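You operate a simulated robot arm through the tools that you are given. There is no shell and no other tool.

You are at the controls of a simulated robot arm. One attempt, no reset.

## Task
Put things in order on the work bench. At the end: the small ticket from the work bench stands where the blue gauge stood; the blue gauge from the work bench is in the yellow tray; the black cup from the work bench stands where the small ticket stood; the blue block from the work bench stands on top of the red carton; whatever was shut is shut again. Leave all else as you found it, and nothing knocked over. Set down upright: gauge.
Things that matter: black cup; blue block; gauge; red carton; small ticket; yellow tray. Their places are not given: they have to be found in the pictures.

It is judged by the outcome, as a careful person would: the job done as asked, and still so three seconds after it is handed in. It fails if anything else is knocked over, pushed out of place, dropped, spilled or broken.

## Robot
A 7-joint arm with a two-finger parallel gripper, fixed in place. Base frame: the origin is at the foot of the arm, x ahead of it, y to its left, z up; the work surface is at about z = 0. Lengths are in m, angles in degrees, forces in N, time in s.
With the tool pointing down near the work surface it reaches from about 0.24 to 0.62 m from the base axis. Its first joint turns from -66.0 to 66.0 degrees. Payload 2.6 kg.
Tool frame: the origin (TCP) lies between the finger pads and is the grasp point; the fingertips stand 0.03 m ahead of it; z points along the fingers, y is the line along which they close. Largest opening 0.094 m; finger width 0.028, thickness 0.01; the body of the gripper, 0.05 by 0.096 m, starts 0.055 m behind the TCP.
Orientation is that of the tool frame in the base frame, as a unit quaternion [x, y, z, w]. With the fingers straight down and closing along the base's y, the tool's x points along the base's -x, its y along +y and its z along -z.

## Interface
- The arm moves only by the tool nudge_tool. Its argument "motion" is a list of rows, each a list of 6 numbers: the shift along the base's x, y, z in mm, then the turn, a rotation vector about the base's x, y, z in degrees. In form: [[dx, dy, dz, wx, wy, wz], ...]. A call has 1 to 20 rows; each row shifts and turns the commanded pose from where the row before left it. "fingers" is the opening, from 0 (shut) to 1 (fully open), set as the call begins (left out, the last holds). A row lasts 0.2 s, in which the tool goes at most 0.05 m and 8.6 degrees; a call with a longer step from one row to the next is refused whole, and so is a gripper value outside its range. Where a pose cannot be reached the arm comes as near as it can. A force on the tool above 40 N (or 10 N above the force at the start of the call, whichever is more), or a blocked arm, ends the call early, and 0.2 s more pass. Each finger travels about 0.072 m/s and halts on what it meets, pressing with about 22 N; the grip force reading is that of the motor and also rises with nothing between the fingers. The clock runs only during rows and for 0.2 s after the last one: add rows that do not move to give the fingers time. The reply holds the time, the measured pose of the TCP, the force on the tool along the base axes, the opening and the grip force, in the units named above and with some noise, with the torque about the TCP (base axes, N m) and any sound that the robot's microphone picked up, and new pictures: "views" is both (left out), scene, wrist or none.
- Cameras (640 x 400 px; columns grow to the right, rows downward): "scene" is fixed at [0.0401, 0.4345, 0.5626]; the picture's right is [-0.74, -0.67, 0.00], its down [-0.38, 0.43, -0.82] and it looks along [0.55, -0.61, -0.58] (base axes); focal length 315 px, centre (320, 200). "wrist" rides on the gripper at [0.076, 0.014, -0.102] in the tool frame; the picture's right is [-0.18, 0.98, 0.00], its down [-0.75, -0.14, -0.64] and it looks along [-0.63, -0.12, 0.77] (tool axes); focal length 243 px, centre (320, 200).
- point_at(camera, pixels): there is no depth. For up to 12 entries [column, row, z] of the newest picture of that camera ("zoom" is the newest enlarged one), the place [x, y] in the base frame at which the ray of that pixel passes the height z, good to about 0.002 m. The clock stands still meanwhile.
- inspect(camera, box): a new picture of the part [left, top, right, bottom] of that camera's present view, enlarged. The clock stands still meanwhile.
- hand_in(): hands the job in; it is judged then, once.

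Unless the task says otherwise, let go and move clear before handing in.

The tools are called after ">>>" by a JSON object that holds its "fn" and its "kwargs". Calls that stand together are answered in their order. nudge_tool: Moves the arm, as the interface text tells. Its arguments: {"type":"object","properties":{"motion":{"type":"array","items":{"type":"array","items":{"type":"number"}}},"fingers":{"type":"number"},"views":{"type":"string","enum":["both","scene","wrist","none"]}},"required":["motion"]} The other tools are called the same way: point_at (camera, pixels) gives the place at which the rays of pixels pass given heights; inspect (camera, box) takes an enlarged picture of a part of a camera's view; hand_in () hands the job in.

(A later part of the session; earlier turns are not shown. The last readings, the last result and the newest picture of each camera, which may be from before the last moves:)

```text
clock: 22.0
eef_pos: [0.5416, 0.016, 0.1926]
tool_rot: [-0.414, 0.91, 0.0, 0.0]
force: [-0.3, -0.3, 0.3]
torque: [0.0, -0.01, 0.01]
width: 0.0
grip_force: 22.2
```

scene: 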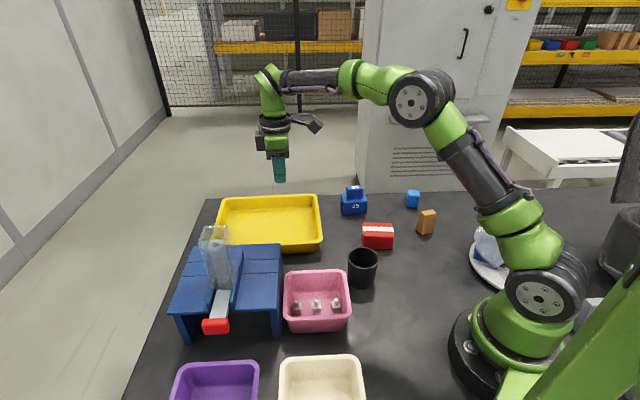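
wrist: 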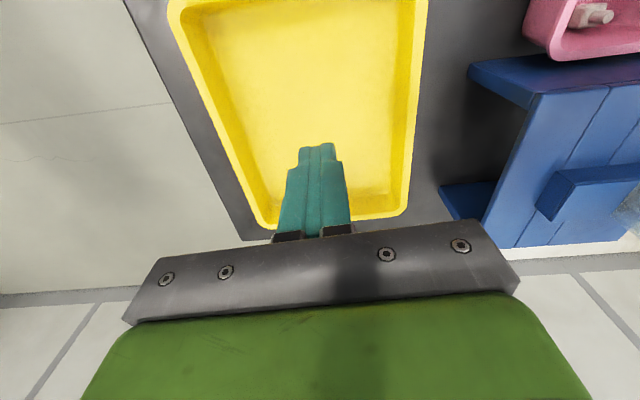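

The grip slipped off: width reads 0.0 and the gauge is still at (354,202) in the scene, so nothing is in the hand. I'll inspect the gauge for any shift and re-plan with a deeper grasp on its base.

>>> {"fn": "inspect", "kwargs": {"camera": "scene", "box": [335, 175, 375, 225]}}

>>> {"fn": "inspect", "kwargs": {"camera": "wrist", "box": [160, 0, 440, 230]}}

>>> {"fn": "point_at", "kwargs": {"camera": "wrist", "pixels": [[170, 0, 0.05], [425, 0, 0.05], [262, 222, 0.05], [403, 212, 0.05], [215, 40, 0.005], [390, 40, 0.005], [270, 190, 0.005], [390, 180, 0.005]]}}

```text
8.00 times, centred on (355, 200) of scene
```

zoom: 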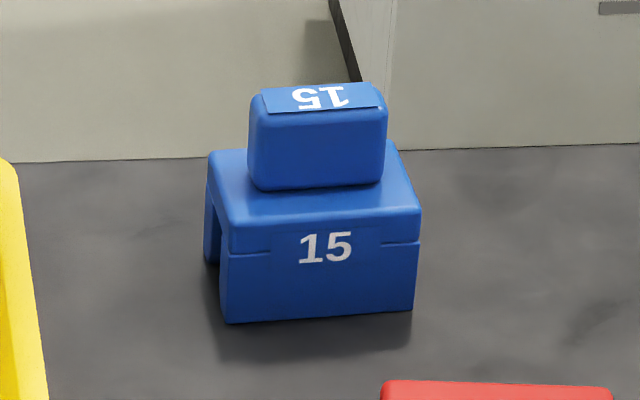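

```text
1.74 times, centred on (300, 115) of wrist
```

zoom: 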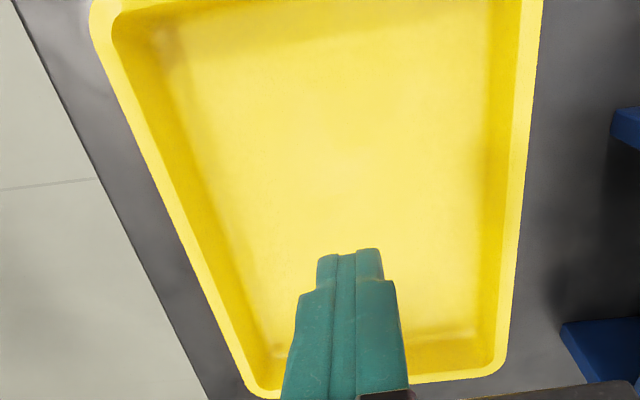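

```text
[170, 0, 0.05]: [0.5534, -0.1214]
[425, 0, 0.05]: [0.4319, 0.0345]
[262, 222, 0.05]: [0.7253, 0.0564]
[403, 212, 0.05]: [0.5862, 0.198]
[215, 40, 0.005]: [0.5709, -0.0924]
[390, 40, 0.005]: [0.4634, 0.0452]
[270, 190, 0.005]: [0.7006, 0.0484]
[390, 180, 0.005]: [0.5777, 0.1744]
```

The gauge still stands upright, moved only ~3 mm. I'll return above it with the fingers open, to grasp the wider base instead.

>>> {"fn": "nudge_tool", "kwargs": {"motion": [[-4, -10, 0, 0, 0, 0], [-7, -18, 0, 0, 0, 0], [-7, -18, 0, 0, 0, 0], [-7, -18, 0, 0, 0, 0], [-7, -18, 0, 0, 0, 0], [-7, -18, 0, 0, 0, 0], [-7, -18, 0, 0, 0, 0], [-7, -18, 0, 0, 0, 0], [-7, -18, 0, 0, 0, 0], [-7, -18, 0, 0, 0, 0], [-7, -18, 0, 0, 0, 0], [-3, -12, 0, 0, 0, 0], [0, 0, -15, 0, 0, 0], [0, 0, -15, 0, 0, 0], [0, 0, 0, 0, 0, 0]], "fingers": 1}}

```text
clock: 25.2
eef_pos: [0.4642, -0.187, 0.1641]
tool_rot: [-0.414, 0.91, 0.0, 0.0]
force: [0.2, 0.1, -0.1]
torque: [0.05, -0.01, -0.02]
width: 0.0941
grip_force: 0.0
```

scene: 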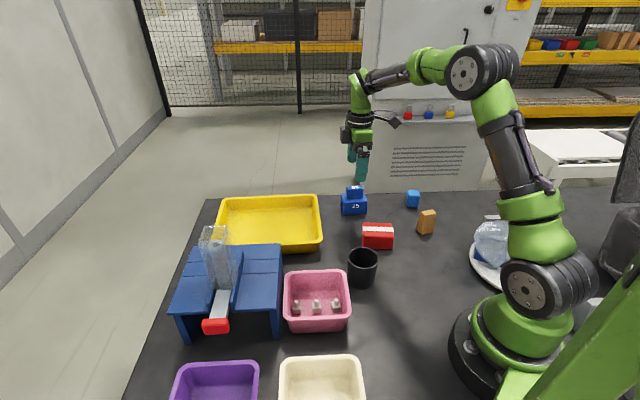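
wrist: 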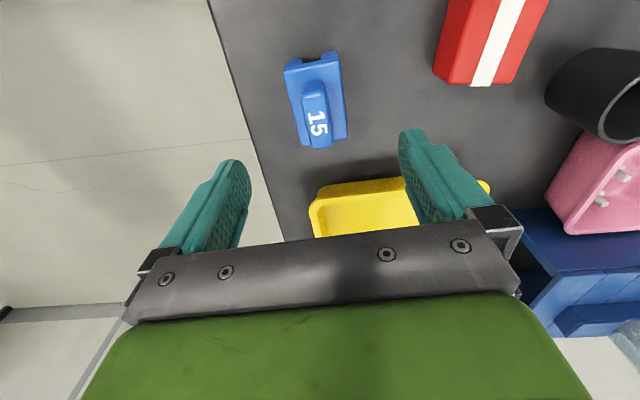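

>>> {"fn": "inspect", "kwargs": {"camera": "wrist", "box": [265, 40, 365, 160]}}

```text
3.33 times, centred on (315, 100) of wrist
```

zoom: 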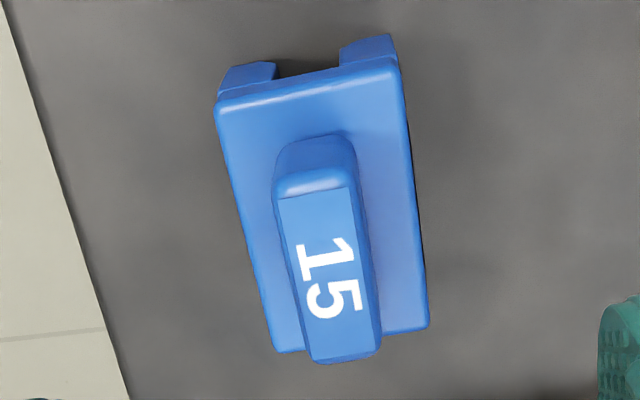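

>>> {"fn": "point_at", "kwargs": {"camera": "zoom", "pixels": [[279, 198, 0.08], [350, 187, 0.08], [381, 348, 0.08], [315, 362, 0.08], [214, 108, 0.042], [402, 75, 0.042], [272, 350, 0.042], [428, 325, 0.042], [222, 85, 0.0], [396, 48, 0.0]]}}

```text
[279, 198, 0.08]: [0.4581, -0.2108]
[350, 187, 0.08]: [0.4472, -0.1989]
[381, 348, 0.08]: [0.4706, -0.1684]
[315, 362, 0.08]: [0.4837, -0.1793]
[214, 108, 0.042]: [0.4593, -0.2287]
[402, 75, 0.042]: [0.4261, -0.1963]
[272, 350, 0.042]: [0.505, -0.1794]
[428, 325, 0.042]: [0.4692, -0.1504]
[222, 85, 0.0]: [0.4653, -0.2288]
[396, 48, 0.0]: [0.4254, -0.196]
```

The gauge is now centred at (0.465,-0.189) on both handle and base, and the tool reads (0.464,-0.187). I'll correct 1–2 mm and lower 122 mm so the fingers straddle the base.

>>> {"fn": "nudge_tool", "kwargs": {"motion": [[0.8, -1.8, -20, 0, 0, -0.5], [0, 0, -25, 0, 0, -0.5], [0, 0, -25, 0, 0, 0], [0, 0, -22, 0, 0, 0], [0, 0, -18, 0, 0, 0], [0, 0, -12, 0, 0, 0], [0, 0, 0, 0, 0, 0]]}}

```text
clock: 26.8
eef_pos: [0.4654, -0.1874, 0.0401]
tool_rot: [-0.407, 0.914, 0.0, 0.0]
force: [0.0, -0.5, -0.5]
torque: [-0.01, -0.02, -0.01]
width: 0.0941
grip_force: 0.1
```

scene: 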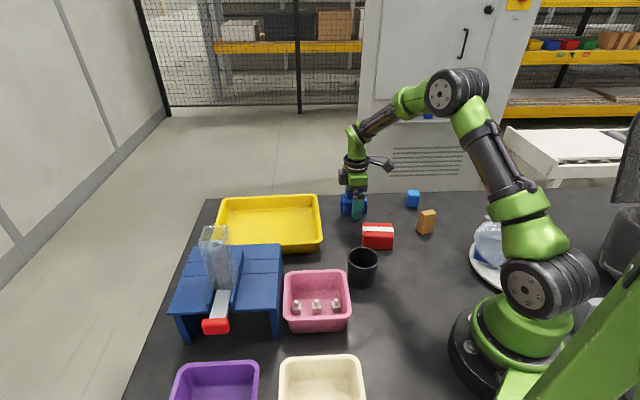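
wrist: 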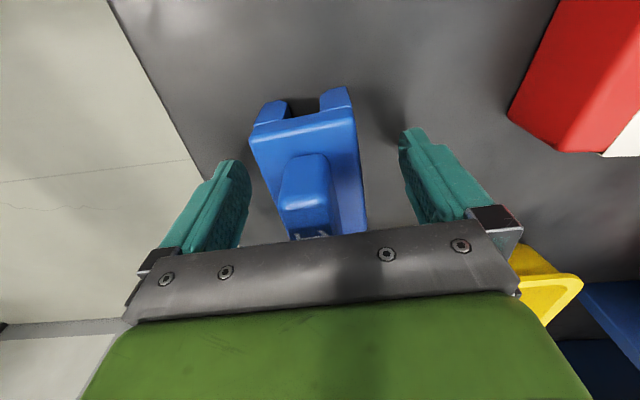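

The fingers straddle the base on both sides with no contact force. I'll close on it and then lift just 30 mm to test the hold.

>>> {"fn": "nudge_tool", "kwargs": {"motion": [[0, 0, 0, 0, 0, 0], [0, 0, 0, 0, 0, 0], [0, 0, 0, 0, 0, 0], [0, 0, 0, 0, 0, 0], [0, 0, 0, 0, 0, 0]], "fingers": 0, "views": "wrist"}}

```text
clock: 28.0
eef_pos: [0.4653, -0.1874, 0.0401]
tool_rot: [-0.406, 0.914, 0.0, 0.0]
force: [1.2, -0.4, -0.2]
torque: [-0.03, -0.04, 0.0]
width: 0.0516
grip_force: 22.1
```

wrist: 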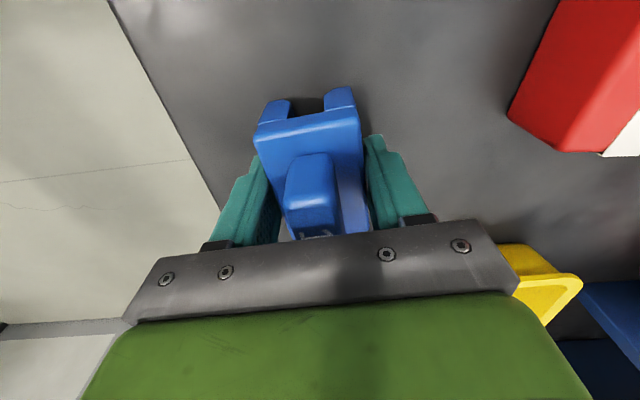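

>>> {"fn": "nudge_tool", "kwargs": {"motion": [[0, 0, 5, 0, 0, 0], [0, 0, 8, 0, 0, 0], [0, 0, 8, 0, 0, 0], [0, 0, 8, 0, 0, 0], [0, 0, 0, 0, 0, 0]]}}

```text
clock: 29.2
eef_pos: [0.4652, -0.188, 0.0707]
tool_rot: [-0.405, 0.914, 0.0, 0.0]
force: [-0.3, 0.3, -1.0]
torque: [-0.02, -0.02, -0.01]
width: 0.0517
grip_force: 22.4
```

scene: 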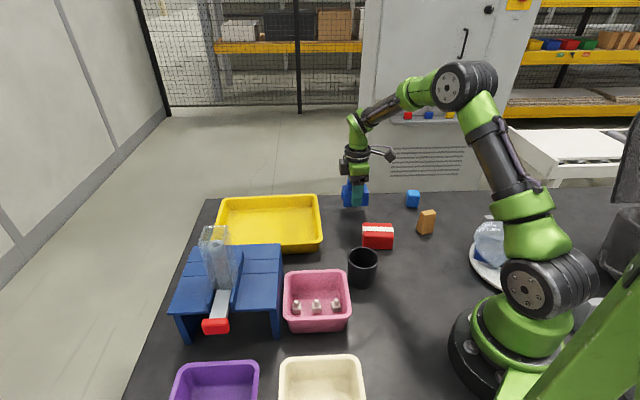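
wrist: 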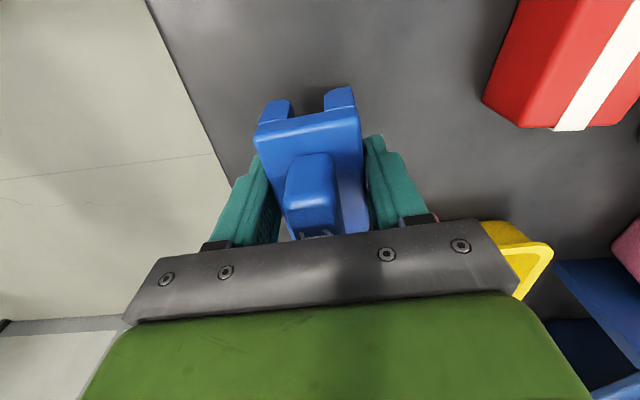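

The gauge is lifted with the fingers (width 0.0517 steady, same place in the wrist picture). I'll raise it to z≈0.16 and carry it over the tray to (0.54,0.016).

>>> {"fn": "nudge_tool", "kwargs": {"motion": [[0, 0, 15, 0, 0, 0], [0, 0, 18, 0, 0, 0], [0, 0, 18, 0, 0, 0], [0, 0, 18, 0, 0, 0], [0, 0, 18, 0, 0, 0], [3, 8, 5, 0, 0, 0], [6, 14, 0, 0, 0, 0], [6, 16, 0, 0, 0, 0], [6, 16, 0, 0, 0, 0], [6, 16, 0, 0, 0, 0], [6, 16, 0, 0, 0, 0], [6, 16, 0, 0, 0, 0], [6, 16, 0, 0, 0, 0], [6, 16, 0, 0, 0, 0], [6, 16, 0, 0, 0, 0], [6, 16, 0, 0, 0, 0], [6, 16, 0, 0, 0, 0], [4, 14, 0, 0, 0, 0], [2, 8, 0, 0, 0, 0], [0, 0, 0, 0, 0, 0]]}}

```text
clock: 33.4
eef_pos: [0.5415, 0.0169, 0.1638]
tool_rot: [-0.406, 0.914, 0.0, 0.0]
force: [-0.7, 0.1, -0.9]
torque: [-0.02, 0.0, 0.03]
width: 0.0518
grip_force: 21.4
```

scene: 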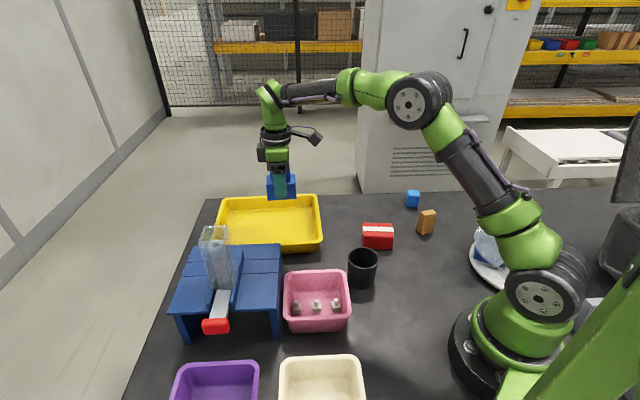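
wrist: 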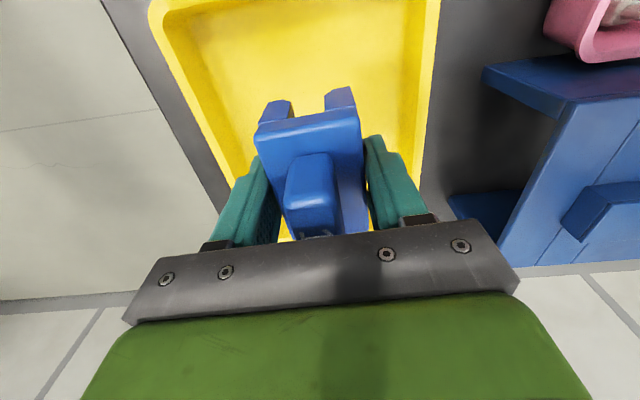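

The gauge is held over the tray floor with walls clear on both sides. I'll lower it to about 14 mm above expected contact.

>>> {"fn": "nudge_tool", "kwargs": {"motion": [[0, 0, -18, 0, 0, 0], [0, 0, -20, 0, 0, 0], [0, 0, -20, 0, 0, 0], [0, 0, -18, 0, 0, 0], [0, 0, -16, 0, 0, 0], [0, 0, -12, 0, 0, 0], [0, 0, -4, 0, 0, 0], [0, 0, 0, 0, 0, 0]]}}

```text
clock: 35.2
eef_pos: [0.5409, 0.017, 0.0545]
tool_rot: [-0.406, 0.914, 0.0, 0.0]
force: [0.4, 0.0, -0.8]
torque: [0.0, -0.02, 0.03]
width: 0.0517
grip_force: 21.9
```

scene: 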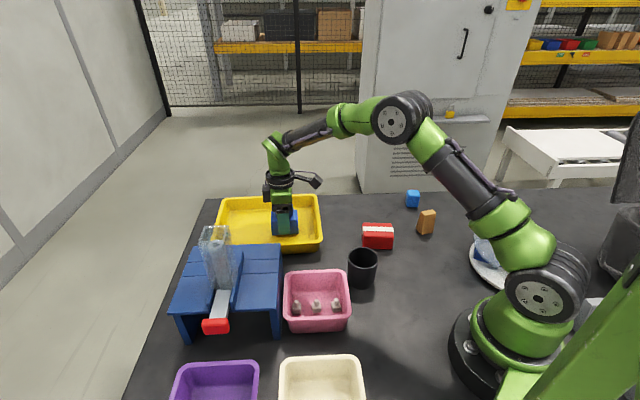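
wrist: 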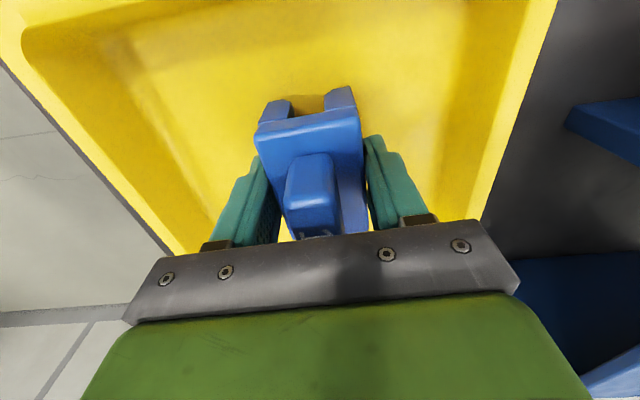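

No contact yet at z=0.0545 (force z -0.8). I'll continue down in 1.5–2 mm steps and watch the force.

>>> {"fn": "nudge_tool", "kwargs": {"motion": [[0, 0, -2, 0, 0, 0], [0, 0, -2, 0, 0, 0], [0, 0, -2, 0, 0, 0], [0, 0, 0, 0, 0, 0]], "views": "none"}}

>>> {"fn": "nudge_tool", "kwargs": {"motion": [[0, 0, -1.5, 0, 0, 0], [0, 0, 0, 0, 0, 0]], "views": "wrist"}}

```text
clock: 36.2
eef_pos: [0.5405, 0.0155, 0.0489]
tool_rot: [-0.405, 0.914, 0.0, 0.0]
force: [0.4, -0.6, -1.5]
torque: [0.01, 0.01, 0.0]
width: 0.0516
grip_force: 22.5
```

```text
clock: 36.8
eef_pos: [0.5401, 0.0148, 0.0473]
tool_rot: [-0.406, 0.914, 0.0, 0.0]
force: [0.0, -0.9, -1.9]
torque: [-0.01, 0.02, 0.0]
width: 0.0515
grip_force: 21.8
```

wrist: 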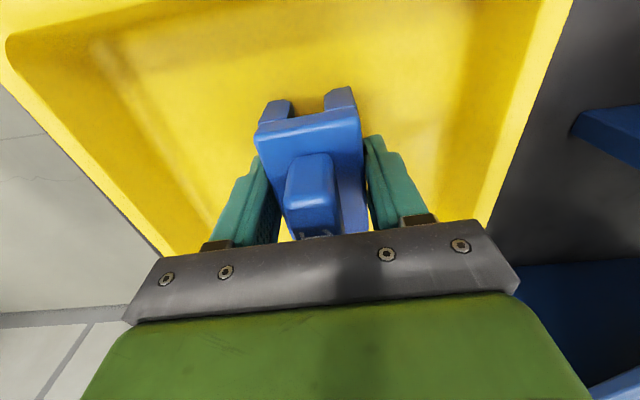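

Still only the load of the gauge (-1.9 N), no upward contact. I'll keep stepping down.

>>> {"fn": "nudge_tool", "kwargs": {"motion": [[0, 0, -1.5, 0, 0, 0], [0, 0, 0, 0, 0, 0]], "views": "none"}}

>>> {"fn": "nudge_tool", "kwargs": {"motion": [[0, 0, -1.5, 0, 0, 0], [0, 0, 0, 0, 0, 0]], "views": "none"}}

```text
clock: 37.4
eef_pos: [0.5408, 0.0158, 0.0451]
tool_rot: [-0.406, 0.914, 0.0, 0.001]
force: [-2.3, 1.4, 8.1]
torque: [-0.21, 0.34, -0.1]
width: 0.0519
grip_force: 22.0
```

```text
clock: 38.0
eef_pos: [0.5419, 0.0145, 0.0439]
tool_rot: [-0.406, 0.914, -0.002, 0.001]
force: [-3.3, -3.1, 18.6]
torque: [0.01, 0.0, -0.01]
width: 0.0517
grip_force: 22.0
```

Contact made (force z 18.6 N at z≈0.044), so the gauge is on the tray floor. I'll ease up 1.5 mm and open the fingers.

>>> {"fn": "nudge_tool", "kwargs": {"motion": [[0, 0, 1.5, 0, 0, 0], [0, 0, 0, 0, 0, 0]], "views": "none"}}

>>> {"fn": "nudge_tool", "kwargs": {"motion": [[0, 0, 0, 0, 0, 0], [0, 0, 0, 0, 0, 0], [0, 0, 0, 0, 0, 0], [0, 0, 0, 0, 0, 0]], "fingers": 0.9, "views": "both"}}

```text
clock: 38.6
eef_pos: [0.5412, 0.0157, 0.0457]
tool_rot: [-0.406, 0.914, 0.0, 0.001]
force: [4.0, -0.7, 10.4]
torque: [0.18, -0.42, -0.11]
width: 0.0515
grip_force: 21.4
```

```text
clock: 39.6
eef_pos: [0.5407, 0.0156, 0.0449]
tool_rot: [-0.406, 0.914, 0.0, 0.001]
force: [0.1, -0.4, -0.1]
torque: [0.01, -0.01, 0.01]
width: 0.0846
grip_force: 0.1
```

scene: 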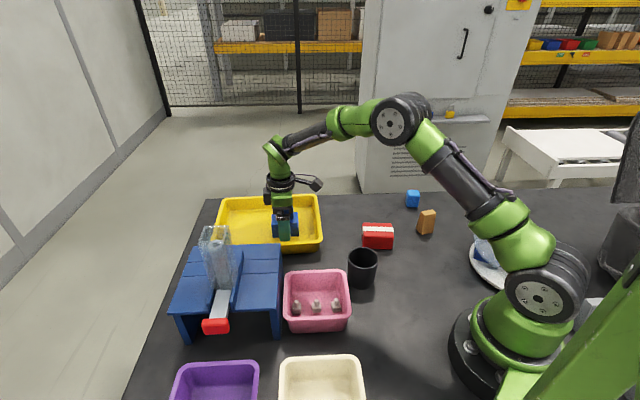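
wrist: 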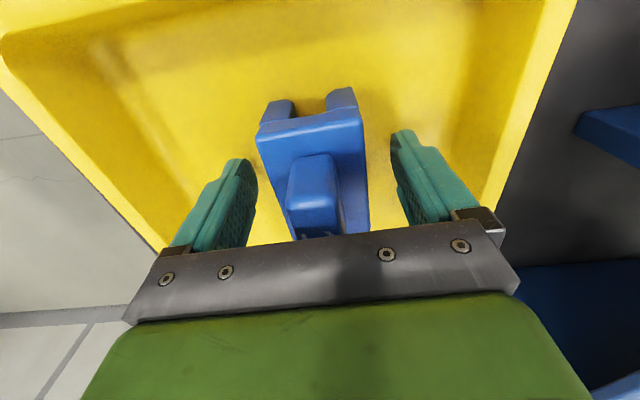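

The gauge stands upright in the tray with the fingers clear on both sides. I'll lift straight up and go above the orange piece near (0.26,-0.245).

>>> {"fn": "nudge_tool", "kwargs": {"motion": [[0, 0, 15, 0, 0, 0], [0, 0, 25, 0, 0, 0], [0, 0, 30, 0, 0, 0], [0, 0, 35, 0, 0, 0], [0, 0, 35, 0, 0, 0], [0, 0, 30, 0, 0, 0], [0, 0, 10, 0, 0, 0]], "views": "both"}}

>>> {"fn": "nudge_tool", "kwargs": {"motion": [[-20, -18, 0, 0, 0, 0], [-20, -18, 0, 0, 0, 0], [-20, -18, 0, 0, 0, 0], [-20, -18, 0, 0, 0, 0], [-20, -18, 0, 0, 0, 0], [-20, -19, 0, 0, 0, 0], [-20, -19, 0, 0, 0, 0], [-20, -19, 0, 0, 0, 0], [-20, -19, 0, 0, 0, 0], [-20, -19, 0, 0, 0, 0], [-20, -19, 0, 0, 0, 0], [-20, -19, 0, 0, 0, 0], [-20, -19, 0, 0, 0, 0], [-20, -19, 0, 0, 0, 0], [0, 0, 0, 0, 0, 0]], "fingers": 1}}

```text
clock: 41.2
eef_pos: [0.5429, 0.015, 0.2246]
tool_rot: [-0.406, 0.914, 0.0, 0.0]
force: [0.2, 0.2, -0.2]
torque: [0.05, -0.03, 0.02]
width: 0.0845
grip_force: 0.0
```

scene: 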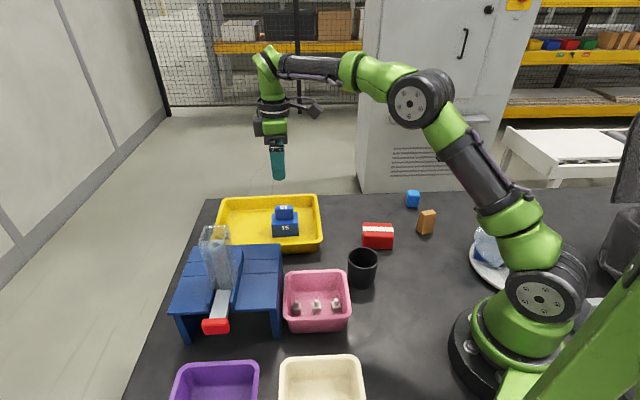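
wrist: 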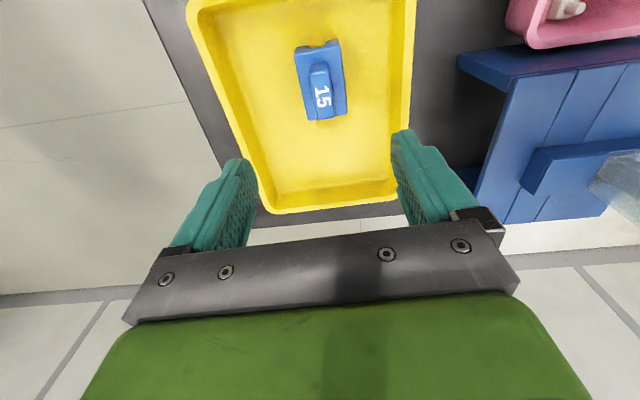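

```text
clock: 44.4
eef_pos: [0.2656, -0.2455, 0.2251]
tool_rot: [-0.405, 0.914, 0.001, 0.0]
force: [-1.3, -0.4, -0.1]
torque: [-0.02, 0.04, 0.01]
width: 0.094
grip_force: 0.1
```

scene: 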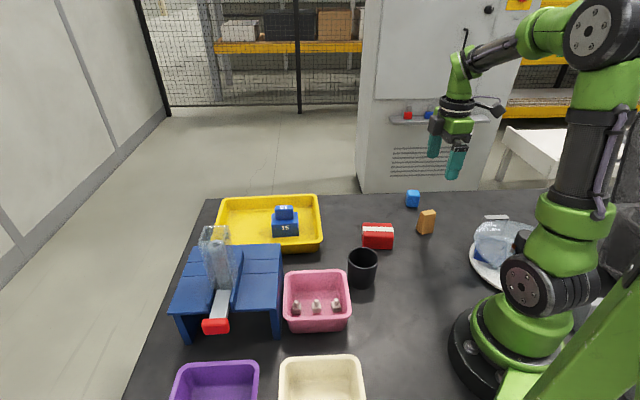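
wrist: 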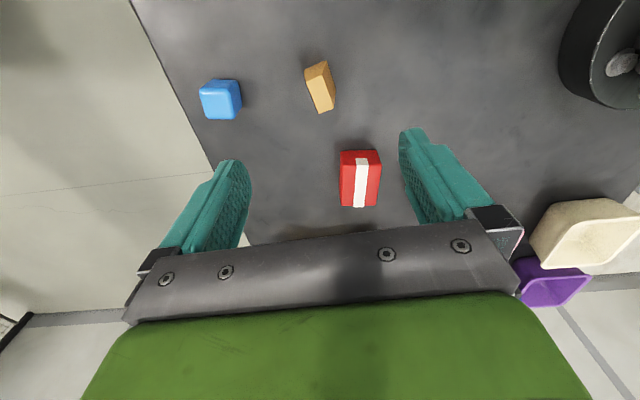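

The gauge is upright in the yellow tray, and the orange piece is now at (320,87) in the wrist view, nicely aligned. I'll enlarge it to see its form and measure it.

>>> {"fn": "inspect", "kwargs": {"camera": "wrist", "box": [280, 45, 360, 130]}}

>>> {"fn": "inspect", "kwargs": {"camera": "scene", "box": [405, 195, 445, 245]}}

```text
4.71 times, centred on (320, 88) of wrist
```

zoom: 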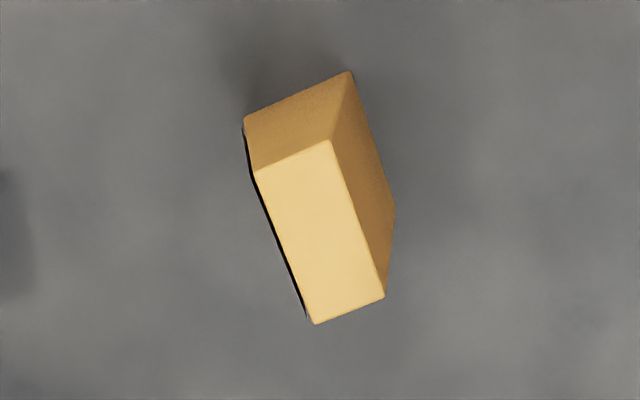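

```text
8.00 times, centred on (425, 220) of scene
```

zoom: 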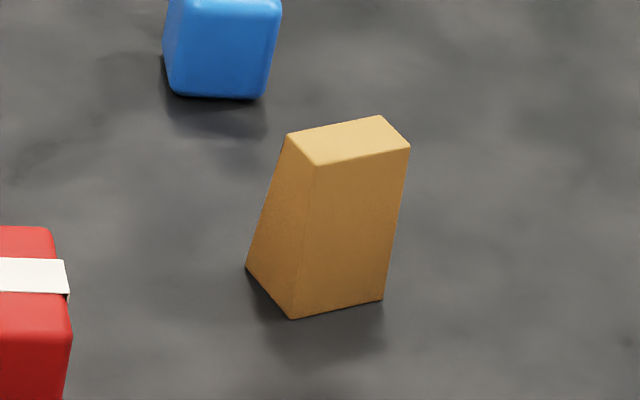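

The orange piece is a plain wedge, but there is a crisp black sliver along its rear edge in the wrist zoom (243,130)–(305,318); something thin may be behind it. I'll swing the wrist around to look at it from the other (-y) side.

>>> {"fn": "nudge_tool", "kwargs": {"motion": [[0, -10, 2, 0, 0, 7], [0, -10, 2, 0, 0, 7], [0, -10, 2, 0, 0, 7], [0, -10, 2, 0, 0, 7], [0, -10, 2, 0, 0, 7], [0, -10, 2, 0, 0, 7], [0, -10, 2, 0, 0, 7], [0, -10, 2, 0, 0, 7]]}}

```text
clock: 46.2
eef_pos: [0.2734, -0.3163, 0.2307]
tool_rot: [0.787, -0.617, 0.001, 0.003]
force: [0.3, 0.1, 0.9]
torque: [0.0, 0.01, 0.0]
width: 0.0941
grip_force: 0.0
out of reach, approached as far as the arm can: row 8
```

scene: 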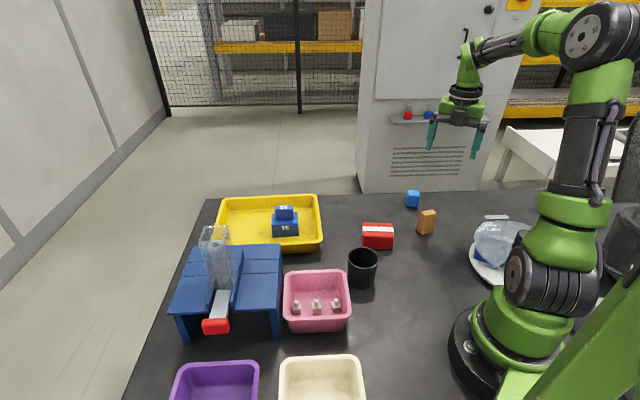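
wrist: 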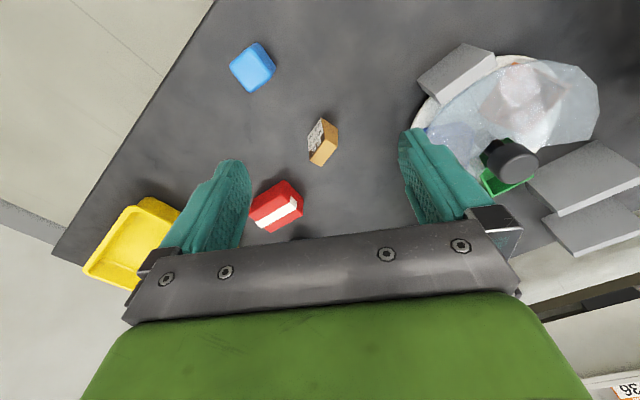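

The back of the orange piece at (320,140) carries a white patterned face. I'll enlarge it.

>>> {"fn": "inspect", "kwargs": {"camera": "wrist", "box": [290, 105, 360, 180]}}

>>> {"fn": "inspect", "kwargs": {"camera": "wrist", "box": [220, 30, 340, 250]}}

```text
5.33 times, centred on (325, 142) of wrist
```

zoom: 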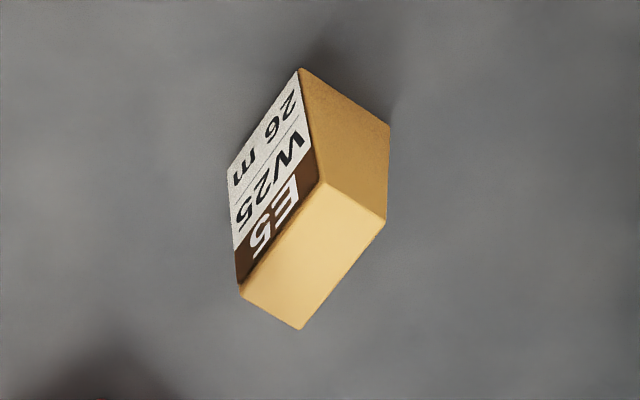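

```text
1.82 times, centred on (280, 140) of wrist
```

zoom: 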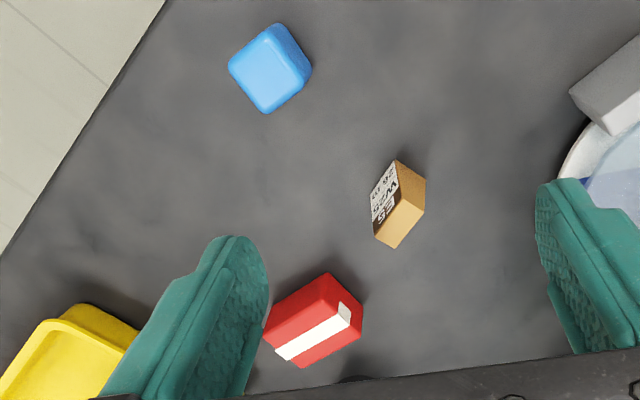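

The back of the orange piece is printed "E5 / W25 / 26 m" – it is indeed the small ticket. I'll measure its corners from both cameras to get its height, position and angle.

>>> {"fn": "inspect", "kwargs": {"camera": "wrist", "box": [290, 105, 360, 180]}}

>>> {"fn": "point_at", "kwargs": {"camera": "zoom", "pixels": [[323, 183, 0.04], [385, 222, 0.04], [302, 330, 0.04], [238, 290, 0.04], [323, 183, 0.045], [385, 222, 0.045], [302, 330, 0.045], [238, 290, 0.045], [300, 68, 0.0], [390, 125, 0.0], [228, 165, 0.0]]}}

>>> {"fn": "point_at", "kwargs": {"camera": "scene", "pixels": [[420.6, 211.9, 0.04], [424.6, 215.6, 0.04], [436.25, 213.1, 0.04], [432.5, 209.4, 0.04], [420.6, 211.9, 0.045], [424.6, 215.6, 0.045], [436.25, 213.1, 0.045], [432.5, 209.4, 0.045], [415.9, 228.5, 0.0], [421.5, 234.75, 0.0], [432.9, 232.25, 0.0]]}}

```text
5.33 times, centred on (325, 142) of wrist
```

zoom: 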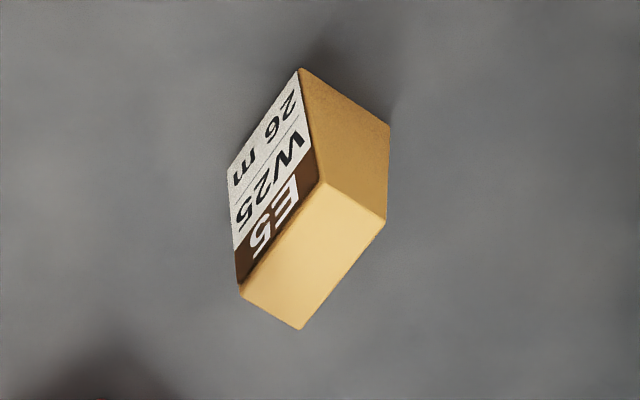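

```text
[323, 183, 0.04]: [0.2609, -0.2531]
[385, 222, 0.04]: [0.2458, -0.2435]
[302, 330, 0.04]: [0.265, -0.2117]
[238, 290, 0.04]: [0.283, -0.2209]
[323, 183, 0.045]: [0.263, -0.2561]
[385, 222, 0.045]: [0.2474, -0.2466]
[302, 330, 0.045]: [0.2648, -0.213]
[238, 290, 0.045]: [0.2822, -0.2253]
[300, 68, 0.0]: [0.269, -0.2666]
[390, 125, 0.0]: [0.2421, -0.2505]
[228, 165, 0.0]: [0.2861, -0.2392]
```

```text
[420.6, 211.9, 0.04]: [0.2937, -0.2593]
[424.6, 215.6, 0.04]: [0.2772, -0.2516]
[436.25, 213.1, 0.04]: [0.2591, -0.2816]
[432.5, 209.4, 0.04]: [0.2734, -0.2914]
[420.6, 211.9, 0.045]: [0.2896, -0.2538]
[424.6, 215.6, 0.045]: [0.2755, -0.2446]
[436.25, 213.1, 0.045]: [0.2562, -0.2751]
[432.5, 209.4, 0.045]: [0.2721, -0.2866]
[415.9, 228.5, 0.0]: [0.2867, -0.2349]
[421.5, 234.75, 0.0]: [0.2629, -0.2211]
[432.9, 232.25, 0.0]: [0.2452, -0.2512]
```

The ticket's base centre is about (0.2655,-0.244), top at z≈0.06 centred the same; long axis ≈58°, footprint ≈0.035×0.028, tapering upward only across its thin side. I'll grip its parallel end faces, so I turn the tool to yaw -32° above it.

>>> {"fn": "nudge_tool", "kwargs": {"motion": [[-0.5, 4.4, 0, 0, 0, -8.5], [-0.5, 4.4, 0, 0, 0, -8.5], [-0.5, 4.4, 0, 0, 0, -8.5], [-0.5, 4.4, 0, 0, 0, -8.5], [-0.5, 4.4, 0, 0, 0, -8.5], [-0.5, 4.4, 0, 0, 0, -8.5], [-0.5, 4.4, 0, 0, 0, -8.5], [-0.5, 4.4, 0, 0, 0, -8.5], [-0.5, 4.4, 0, 0, 0, -8.5], [-0.5, 4.4, 0, 0, 0, -8.5], [-0.5, 4.4, 0, 0, 0, -8.5], [-0.5, 4.4, 0, 0, 0, -8.5], [-0.5, 4.4, 0, 0, 0, -8.5], [-0.5, 4.4, 0, 0, 0, -8.5], [-0.5, 4.4, 0, 0, 0, -8.5], [-0.5, 4.4, 0, 0, 0, -8.5], [0, 0, 0, 0, 0, 0]]}}

```text
clock: 49.8
eef_pos: [0.2657, -0.2428, 0.2316]
tool_rot: [0.277, 0.961, 0.0, 0.001]
force: [0.5, -1.1, -0.7]
torque: [0.02, -0.01, 0.05]
width: 0.0944
grip_force: 0.1
```

scene: 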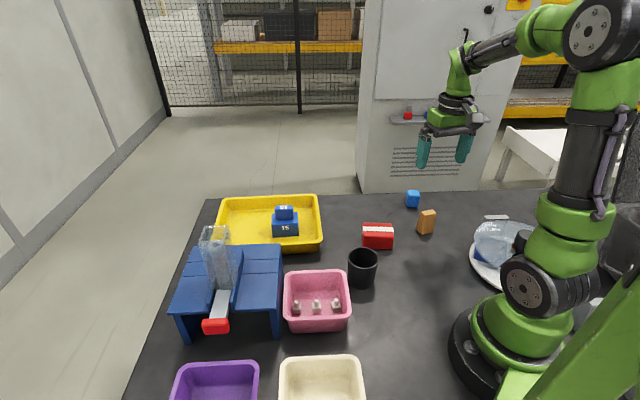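
wrist: 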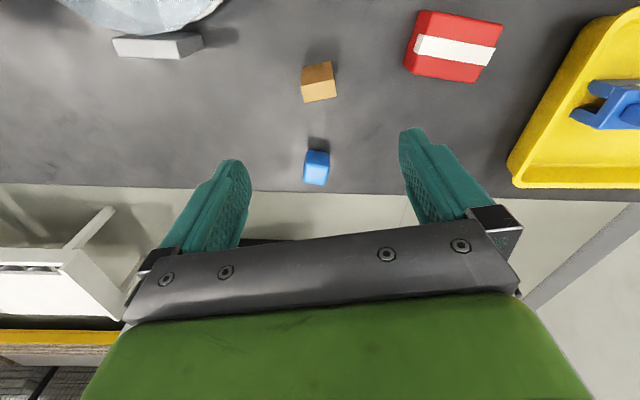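

The tool is above the ticket (318,82) with y at 58°, as wanted. I'll descend to z≈0.12 with fingers part open and measure again.

>>> {"fn": "nudge_tool", "kwargs": {"motion": [[0, -1, -28, 0, 0, 0], [0, -1, -28, 0, 0, 0], [0, 0, -28, 0, 0, 0], [0, 0, -26, 0, 0, 0], [0, 0, 0, 0, 0, 0]], "fingers": 0.75}}

>>> {"fn": "inspect", "kwargs": {"camera": "wrist", "box": [260, 60, 380, 180]}}

```text
clock: 51.0
eef_pos: [0.2669, -0.2457, 0.1205]
tool_rot: [0.277, 0.961, -0.001, 0.0]
force: [-0.5, 0.0, -1.1]
torque: [0.02, 0.01, 0.01]
width: 0.0704
grip_force: 0.0
```

scene: 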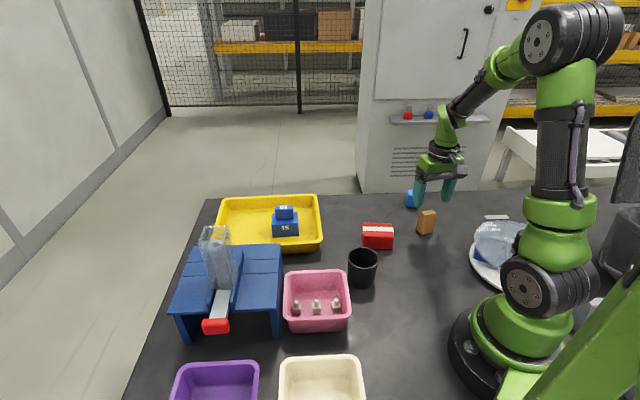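
wrist: 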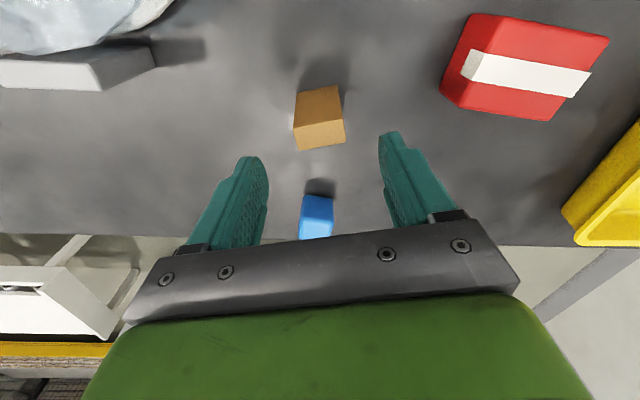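

```text
3.33 times, centred on (320, 120) of wrist
```

zoom: 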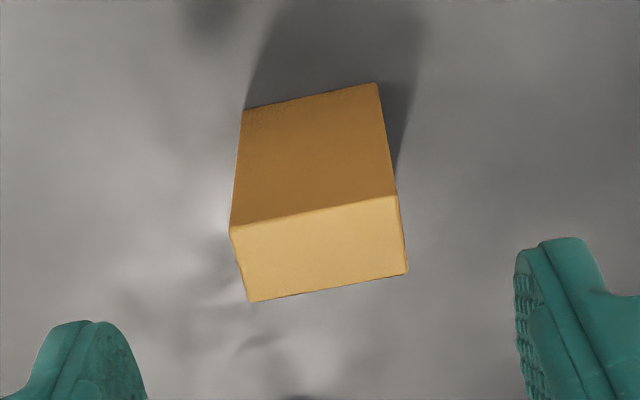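

>>> {"fn": "point_at", "kwargs": {"camera": "zoom", "pixels": [[231, 232, 0.06], [397, 195, 0.06], [407, 272, 0.06], [249, 301, 0.06], [243, 110, 0.0], [377, 83, 0.0]]}}

```text
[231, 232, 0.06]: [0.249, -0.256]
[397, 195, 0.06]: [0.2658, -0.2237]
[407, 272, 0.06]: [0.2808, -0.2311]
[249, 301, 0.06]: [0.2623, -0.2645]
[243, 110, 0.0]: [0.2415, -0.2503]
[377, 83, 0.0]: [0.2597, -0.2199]
```

The ticket's top centre measures (0.2645,-0.2438), long axis ≈60°; I record its standing spot as T≈(0.264,-0.2435). I'll correct -2/+1.5 mm, +2° and lower to z≈0.038 around it.

>>> {"fn": "nudge_tool", "kwargs": {"motion": [[-2, 1.5, -20, 0, 0, 2], [0, 0, -22, 0, 0, 0], [0, 0, -22, 0, 0, 0], [0, 0, -18, 0, 0, 0], [0, 0, 0, 0, 0, 0]]}}

```text
clock: 52.2
eef_pos: [0.2649, -0.2444, 0.0401]
tool_rot: [0.26, 0.966, 0.0, 0.0]
force: [1.0, 0.9, -0.6]
torque: [-0.01, -0.01, -0.02]
width: 0.0707
grip_force: 0.2
```

scene: 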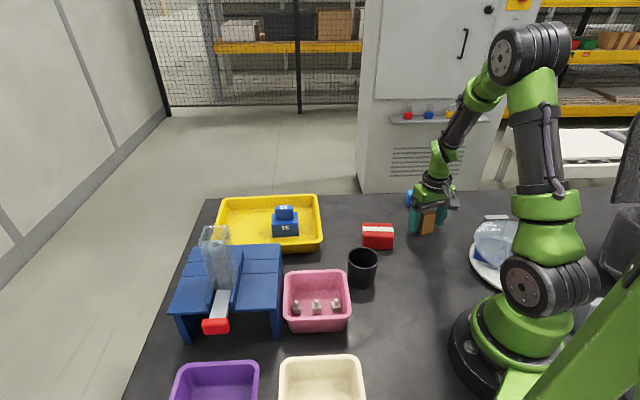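
wrist: 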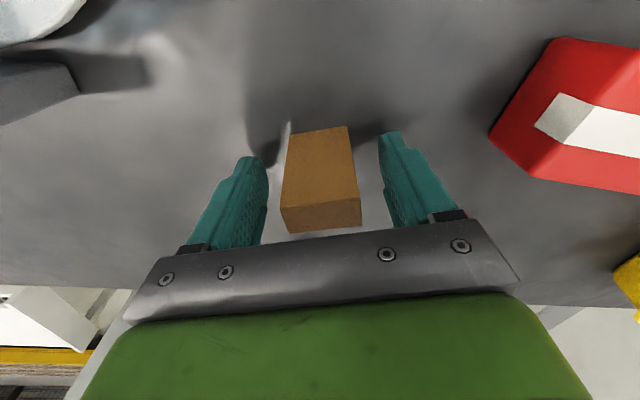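

The ticket stands between the fingers with clearance on both sides. I'll close on it and then test-lift 25 mm.

>>> {"fn": "nudge_tool", "kwargs": {"motion": [[0, 0, 0, 0, 0, 0], [0, 0, 0, 0, 0, 0], [0, 0, 0, 0, 0, 0], [0, 0, 0, 0, 0, 0]], "fingers": 0, "views": "wrist"}}

>>> {"fn": "nudge_tool", "kwargs": {"motion": [[0, 0, 5, 0, 0, 0], [0, 0, 10, 0, 0, 0], [0, 0, 10, 0, 0, 0], [0, 0, 0, 0, 0, 0]], "views": "both"}}

```text
clock: 53.2
eef_pos: [0.2658, -0.2437, 0.0389]
tool_rot: [0.259, 0.966, 0.0, 0.0]
force: [-0.7, -0.1, 0.0]
torque: [0.01, 0.02, 0.0]
width: 0.0394
grip_force: 22.1
```

wrist: 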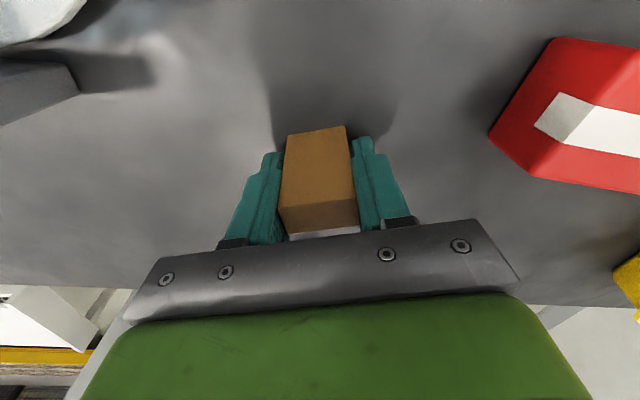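

```text
clock: 54.2
eef_pos: [0.264, -0.2443, 0.0634]
tool_rot: [0.26, 0.966, 0.0, -0.001]
force: [0.1, 0.2, 0.5]
torque: [0.0, -0.02, 0.0]
width: 0.0396
grip_force: 21.8
```

scene: 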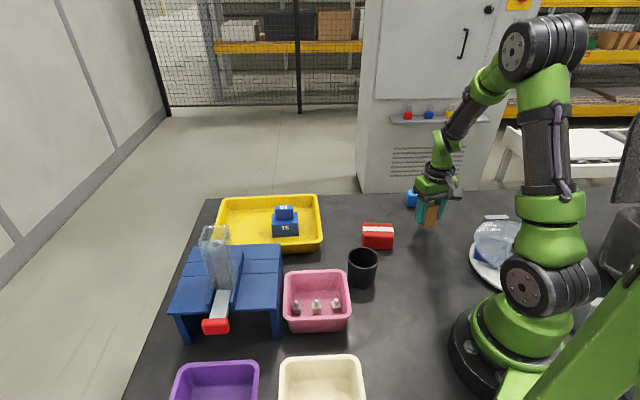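
wrist: 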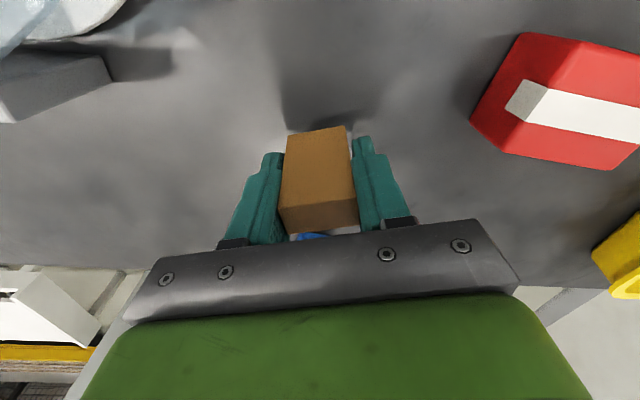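

The ticket lifts with the fingers (width 0.0396 steady). I'll raise it to z≈0.15 and carry it by (+199,+57) mm to the gauge's former spot (0.463,-0.1865).

>>> {"fn": "nudge_tool", "kwargs": {"motion": [[0, 0, 15, 0, 0, 0], [0, 0, 20, 0, 0, 0], [0, 0, 20, 0, 0, 0], [0, 0, 20, 0, 0, 0], [0, 0, 10, 0, 0, 0], [10, 3, 0, 0, 0, 0], [15, 4, 0, 0, 0, 0], [16, 5, 0, 0, 0, 0], [16, 5, 0, 0, 0, 0], [16, 5, 0, 0, 0, 0], [16, 5, 0, 0, 0, 0], [16, 5, 0, 0, 0, 0], [16, 5, 0, 0, 0, 0], [16, 5, 0, 0, 0, 0], [16, 5, 0, 0, 0, 0], [16, 5, 0, 0, 0, 0], [16, 5, 0, 0, 0, 0], [14, 0, 0, 0, 0, 0], [0, 0, 0, 0, 0, 0]]}}

```text
clock: 58.2
eef_pos: [0.465, -0.1859, 0.1496]
tool_rot: [0.259, 0.966, -0.001, 0.0]
force: [-0.5, 0.2, -0.2]
torque: [0.0, 0.0, -0.01]
width: 0.0392
grip_force: 22.0
```

scene: 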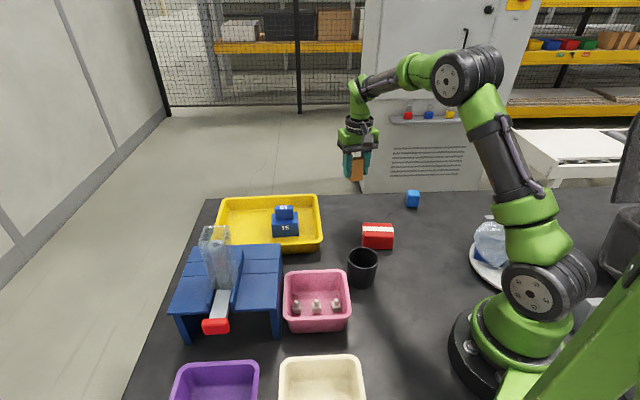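
wrist: 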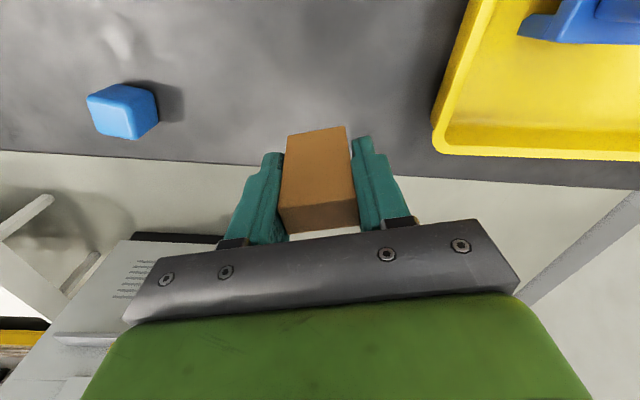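

The ticket is held over the gauge's old spot, TCP (0.465,-0.186). I'll lower it to just above the bench.

>>> {"fn": "nudge_tool", "kwargs": {"motion": [[-0.5, 0, -18, 0, 0, 0], [-0.5, 0, -22, 0, 0, 0], [0, 0, -22, 0, 0, 0], [0, 0, -20, 0, 0, 0], [0, 0, -14, 0, 0, 0], [0, 0, -8, 0, 0, 0], [0, 0, 0, 0, 0, 0]]}}

>>> {"fn": "nudge_tool", "kwargs": {"motion": [[0, 0, -2, 0, 0, 0], [0, 0, -1, 0, 0, 0], [0, 0, 0, 0, 0, 0]], "views": "none"}}

```text
clock: 59.8
eef_pos: [0.464, -0.19, 0.0451]
tool_rot: [0.259, 0.966, 0.0, 0.0]
force: [-0.7, -1.0, -0.1]
torque: [0.0, -0.01, -0.04]
width: 0.0393
grip_force: 22.1
```

scene: 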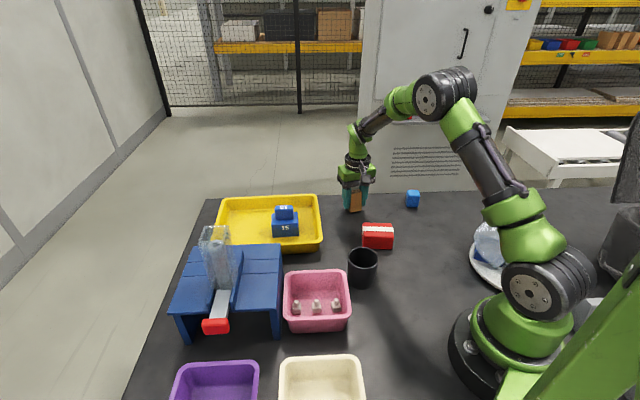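
wrist: 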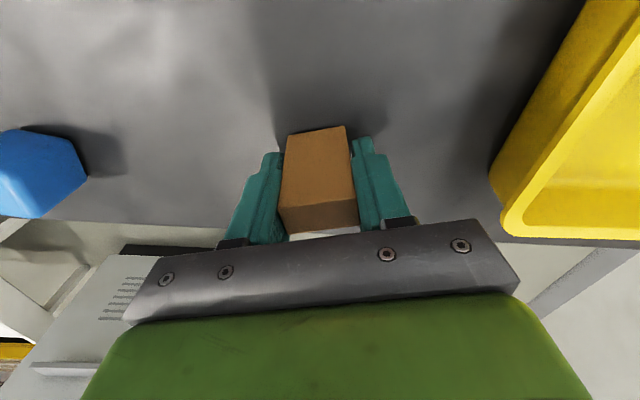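

```text
clock: 60.6
eef_pos: [0.4632, -0.188, 0.043]
tool_rot: [0.26, 0.966, 0.0, 0.0]
force: [-0.2, 0.2, -0.5]
torque: [0.01, -0.02, 0.03]
width: 0.0394
grip_force: 21.8
```

No contact yet at z=0.043. I'll step down further by about 1 mm at a time.

>>> {"fn": "nudge_tool", "kwargs": {"motion": [[0, 0.8, -1.5, 0, 0, 0], [0, 0, 0, 0, 0, 0]], "views": "none"}}

>>> {"fn": "nudge_tool", "kwargs": {"motion": [[0, 0, -1.2, 0, 0, 0], [0, 0, 0, 0, 0, 0]], "views": "none"}}

>>> {"fn": "nudge_tool", "kwargs": {"motion": [[0, 0, -1.0, 0, 0, 0], [0, 0, 0, 0, 0, 0]], "views": "none"}}

```text
clock: 61.2
eef_pos: [0.463, -0.1868, 0.04]
tool_rot: [0.259, 0.966, -0.001, 0.001]
force: [0.1, 0.6, 0.3]
torque: [0.01, -0.03, 0.02]
width: 0.0393
grip_force: 22.2
```

```text
clock: 61.8
eef_pos: [0.462, -0.1865, 0.0382]
tool_rot: [0.259, 0.966, -0.001, 0.0]
force: [-0.2, 0.3, -0.2]
torque: [0.02, 0.02, 0.01]
width: 0.0395
grip_force: 21.5
```

```text
clock: 62.4
eef_pos: [0.4644, -0.1875, 0.0393]
tool_rot: [0.26, 0.966, -0.001, 0.001]
force: [-1.2, 1.3, 7.4]
torque: [0.09, 0.11, -0.02]
width: 0.0392
grip_force: 21.6
```

Contact: force z rose to 7.4 N at z≈0.039, so the ticket rests on the bench at (0.464,-0.187). I'll open the fingers.

>>> {"fn": "nudge_tool", "kwargs": {"motion": [[0, 0, 0.5, 0, 0, 0], [0, 0, 0, 0, 0, 0], [0, 0, 0, 0, 0, 0], [0, 0, 0, 0, 0, 0]], "fingers": 0.8}}

```text
clock: 63.4
eef_pos: [0.4626, -0.1877, 0.0393]
tool_rot: [0.259, 0.966, 0.0, 0.0]
force: [0.1, 0.8, 0.0]
torque: [0.0, -0.01, 0.02]
width: 0.0749
grip_force: 0.0
```

scene: 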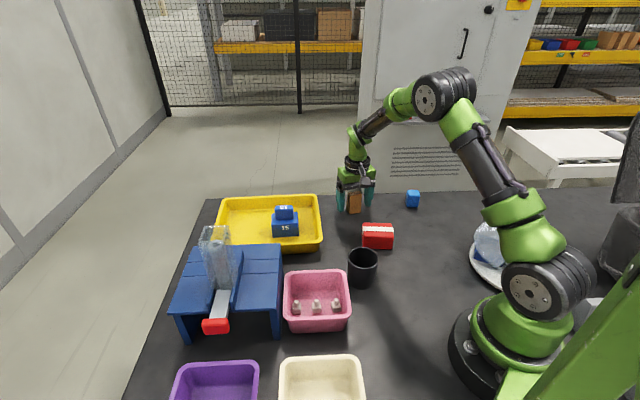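
wrist: 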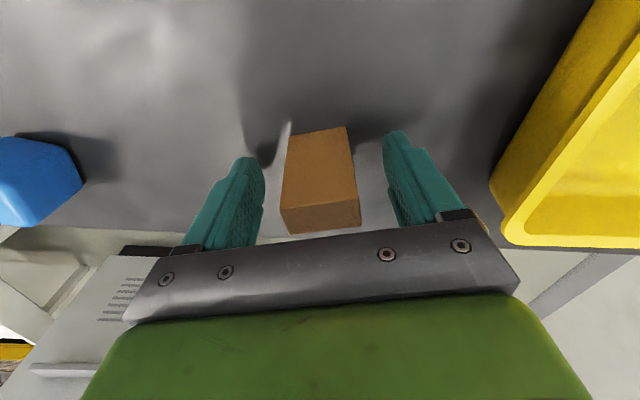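

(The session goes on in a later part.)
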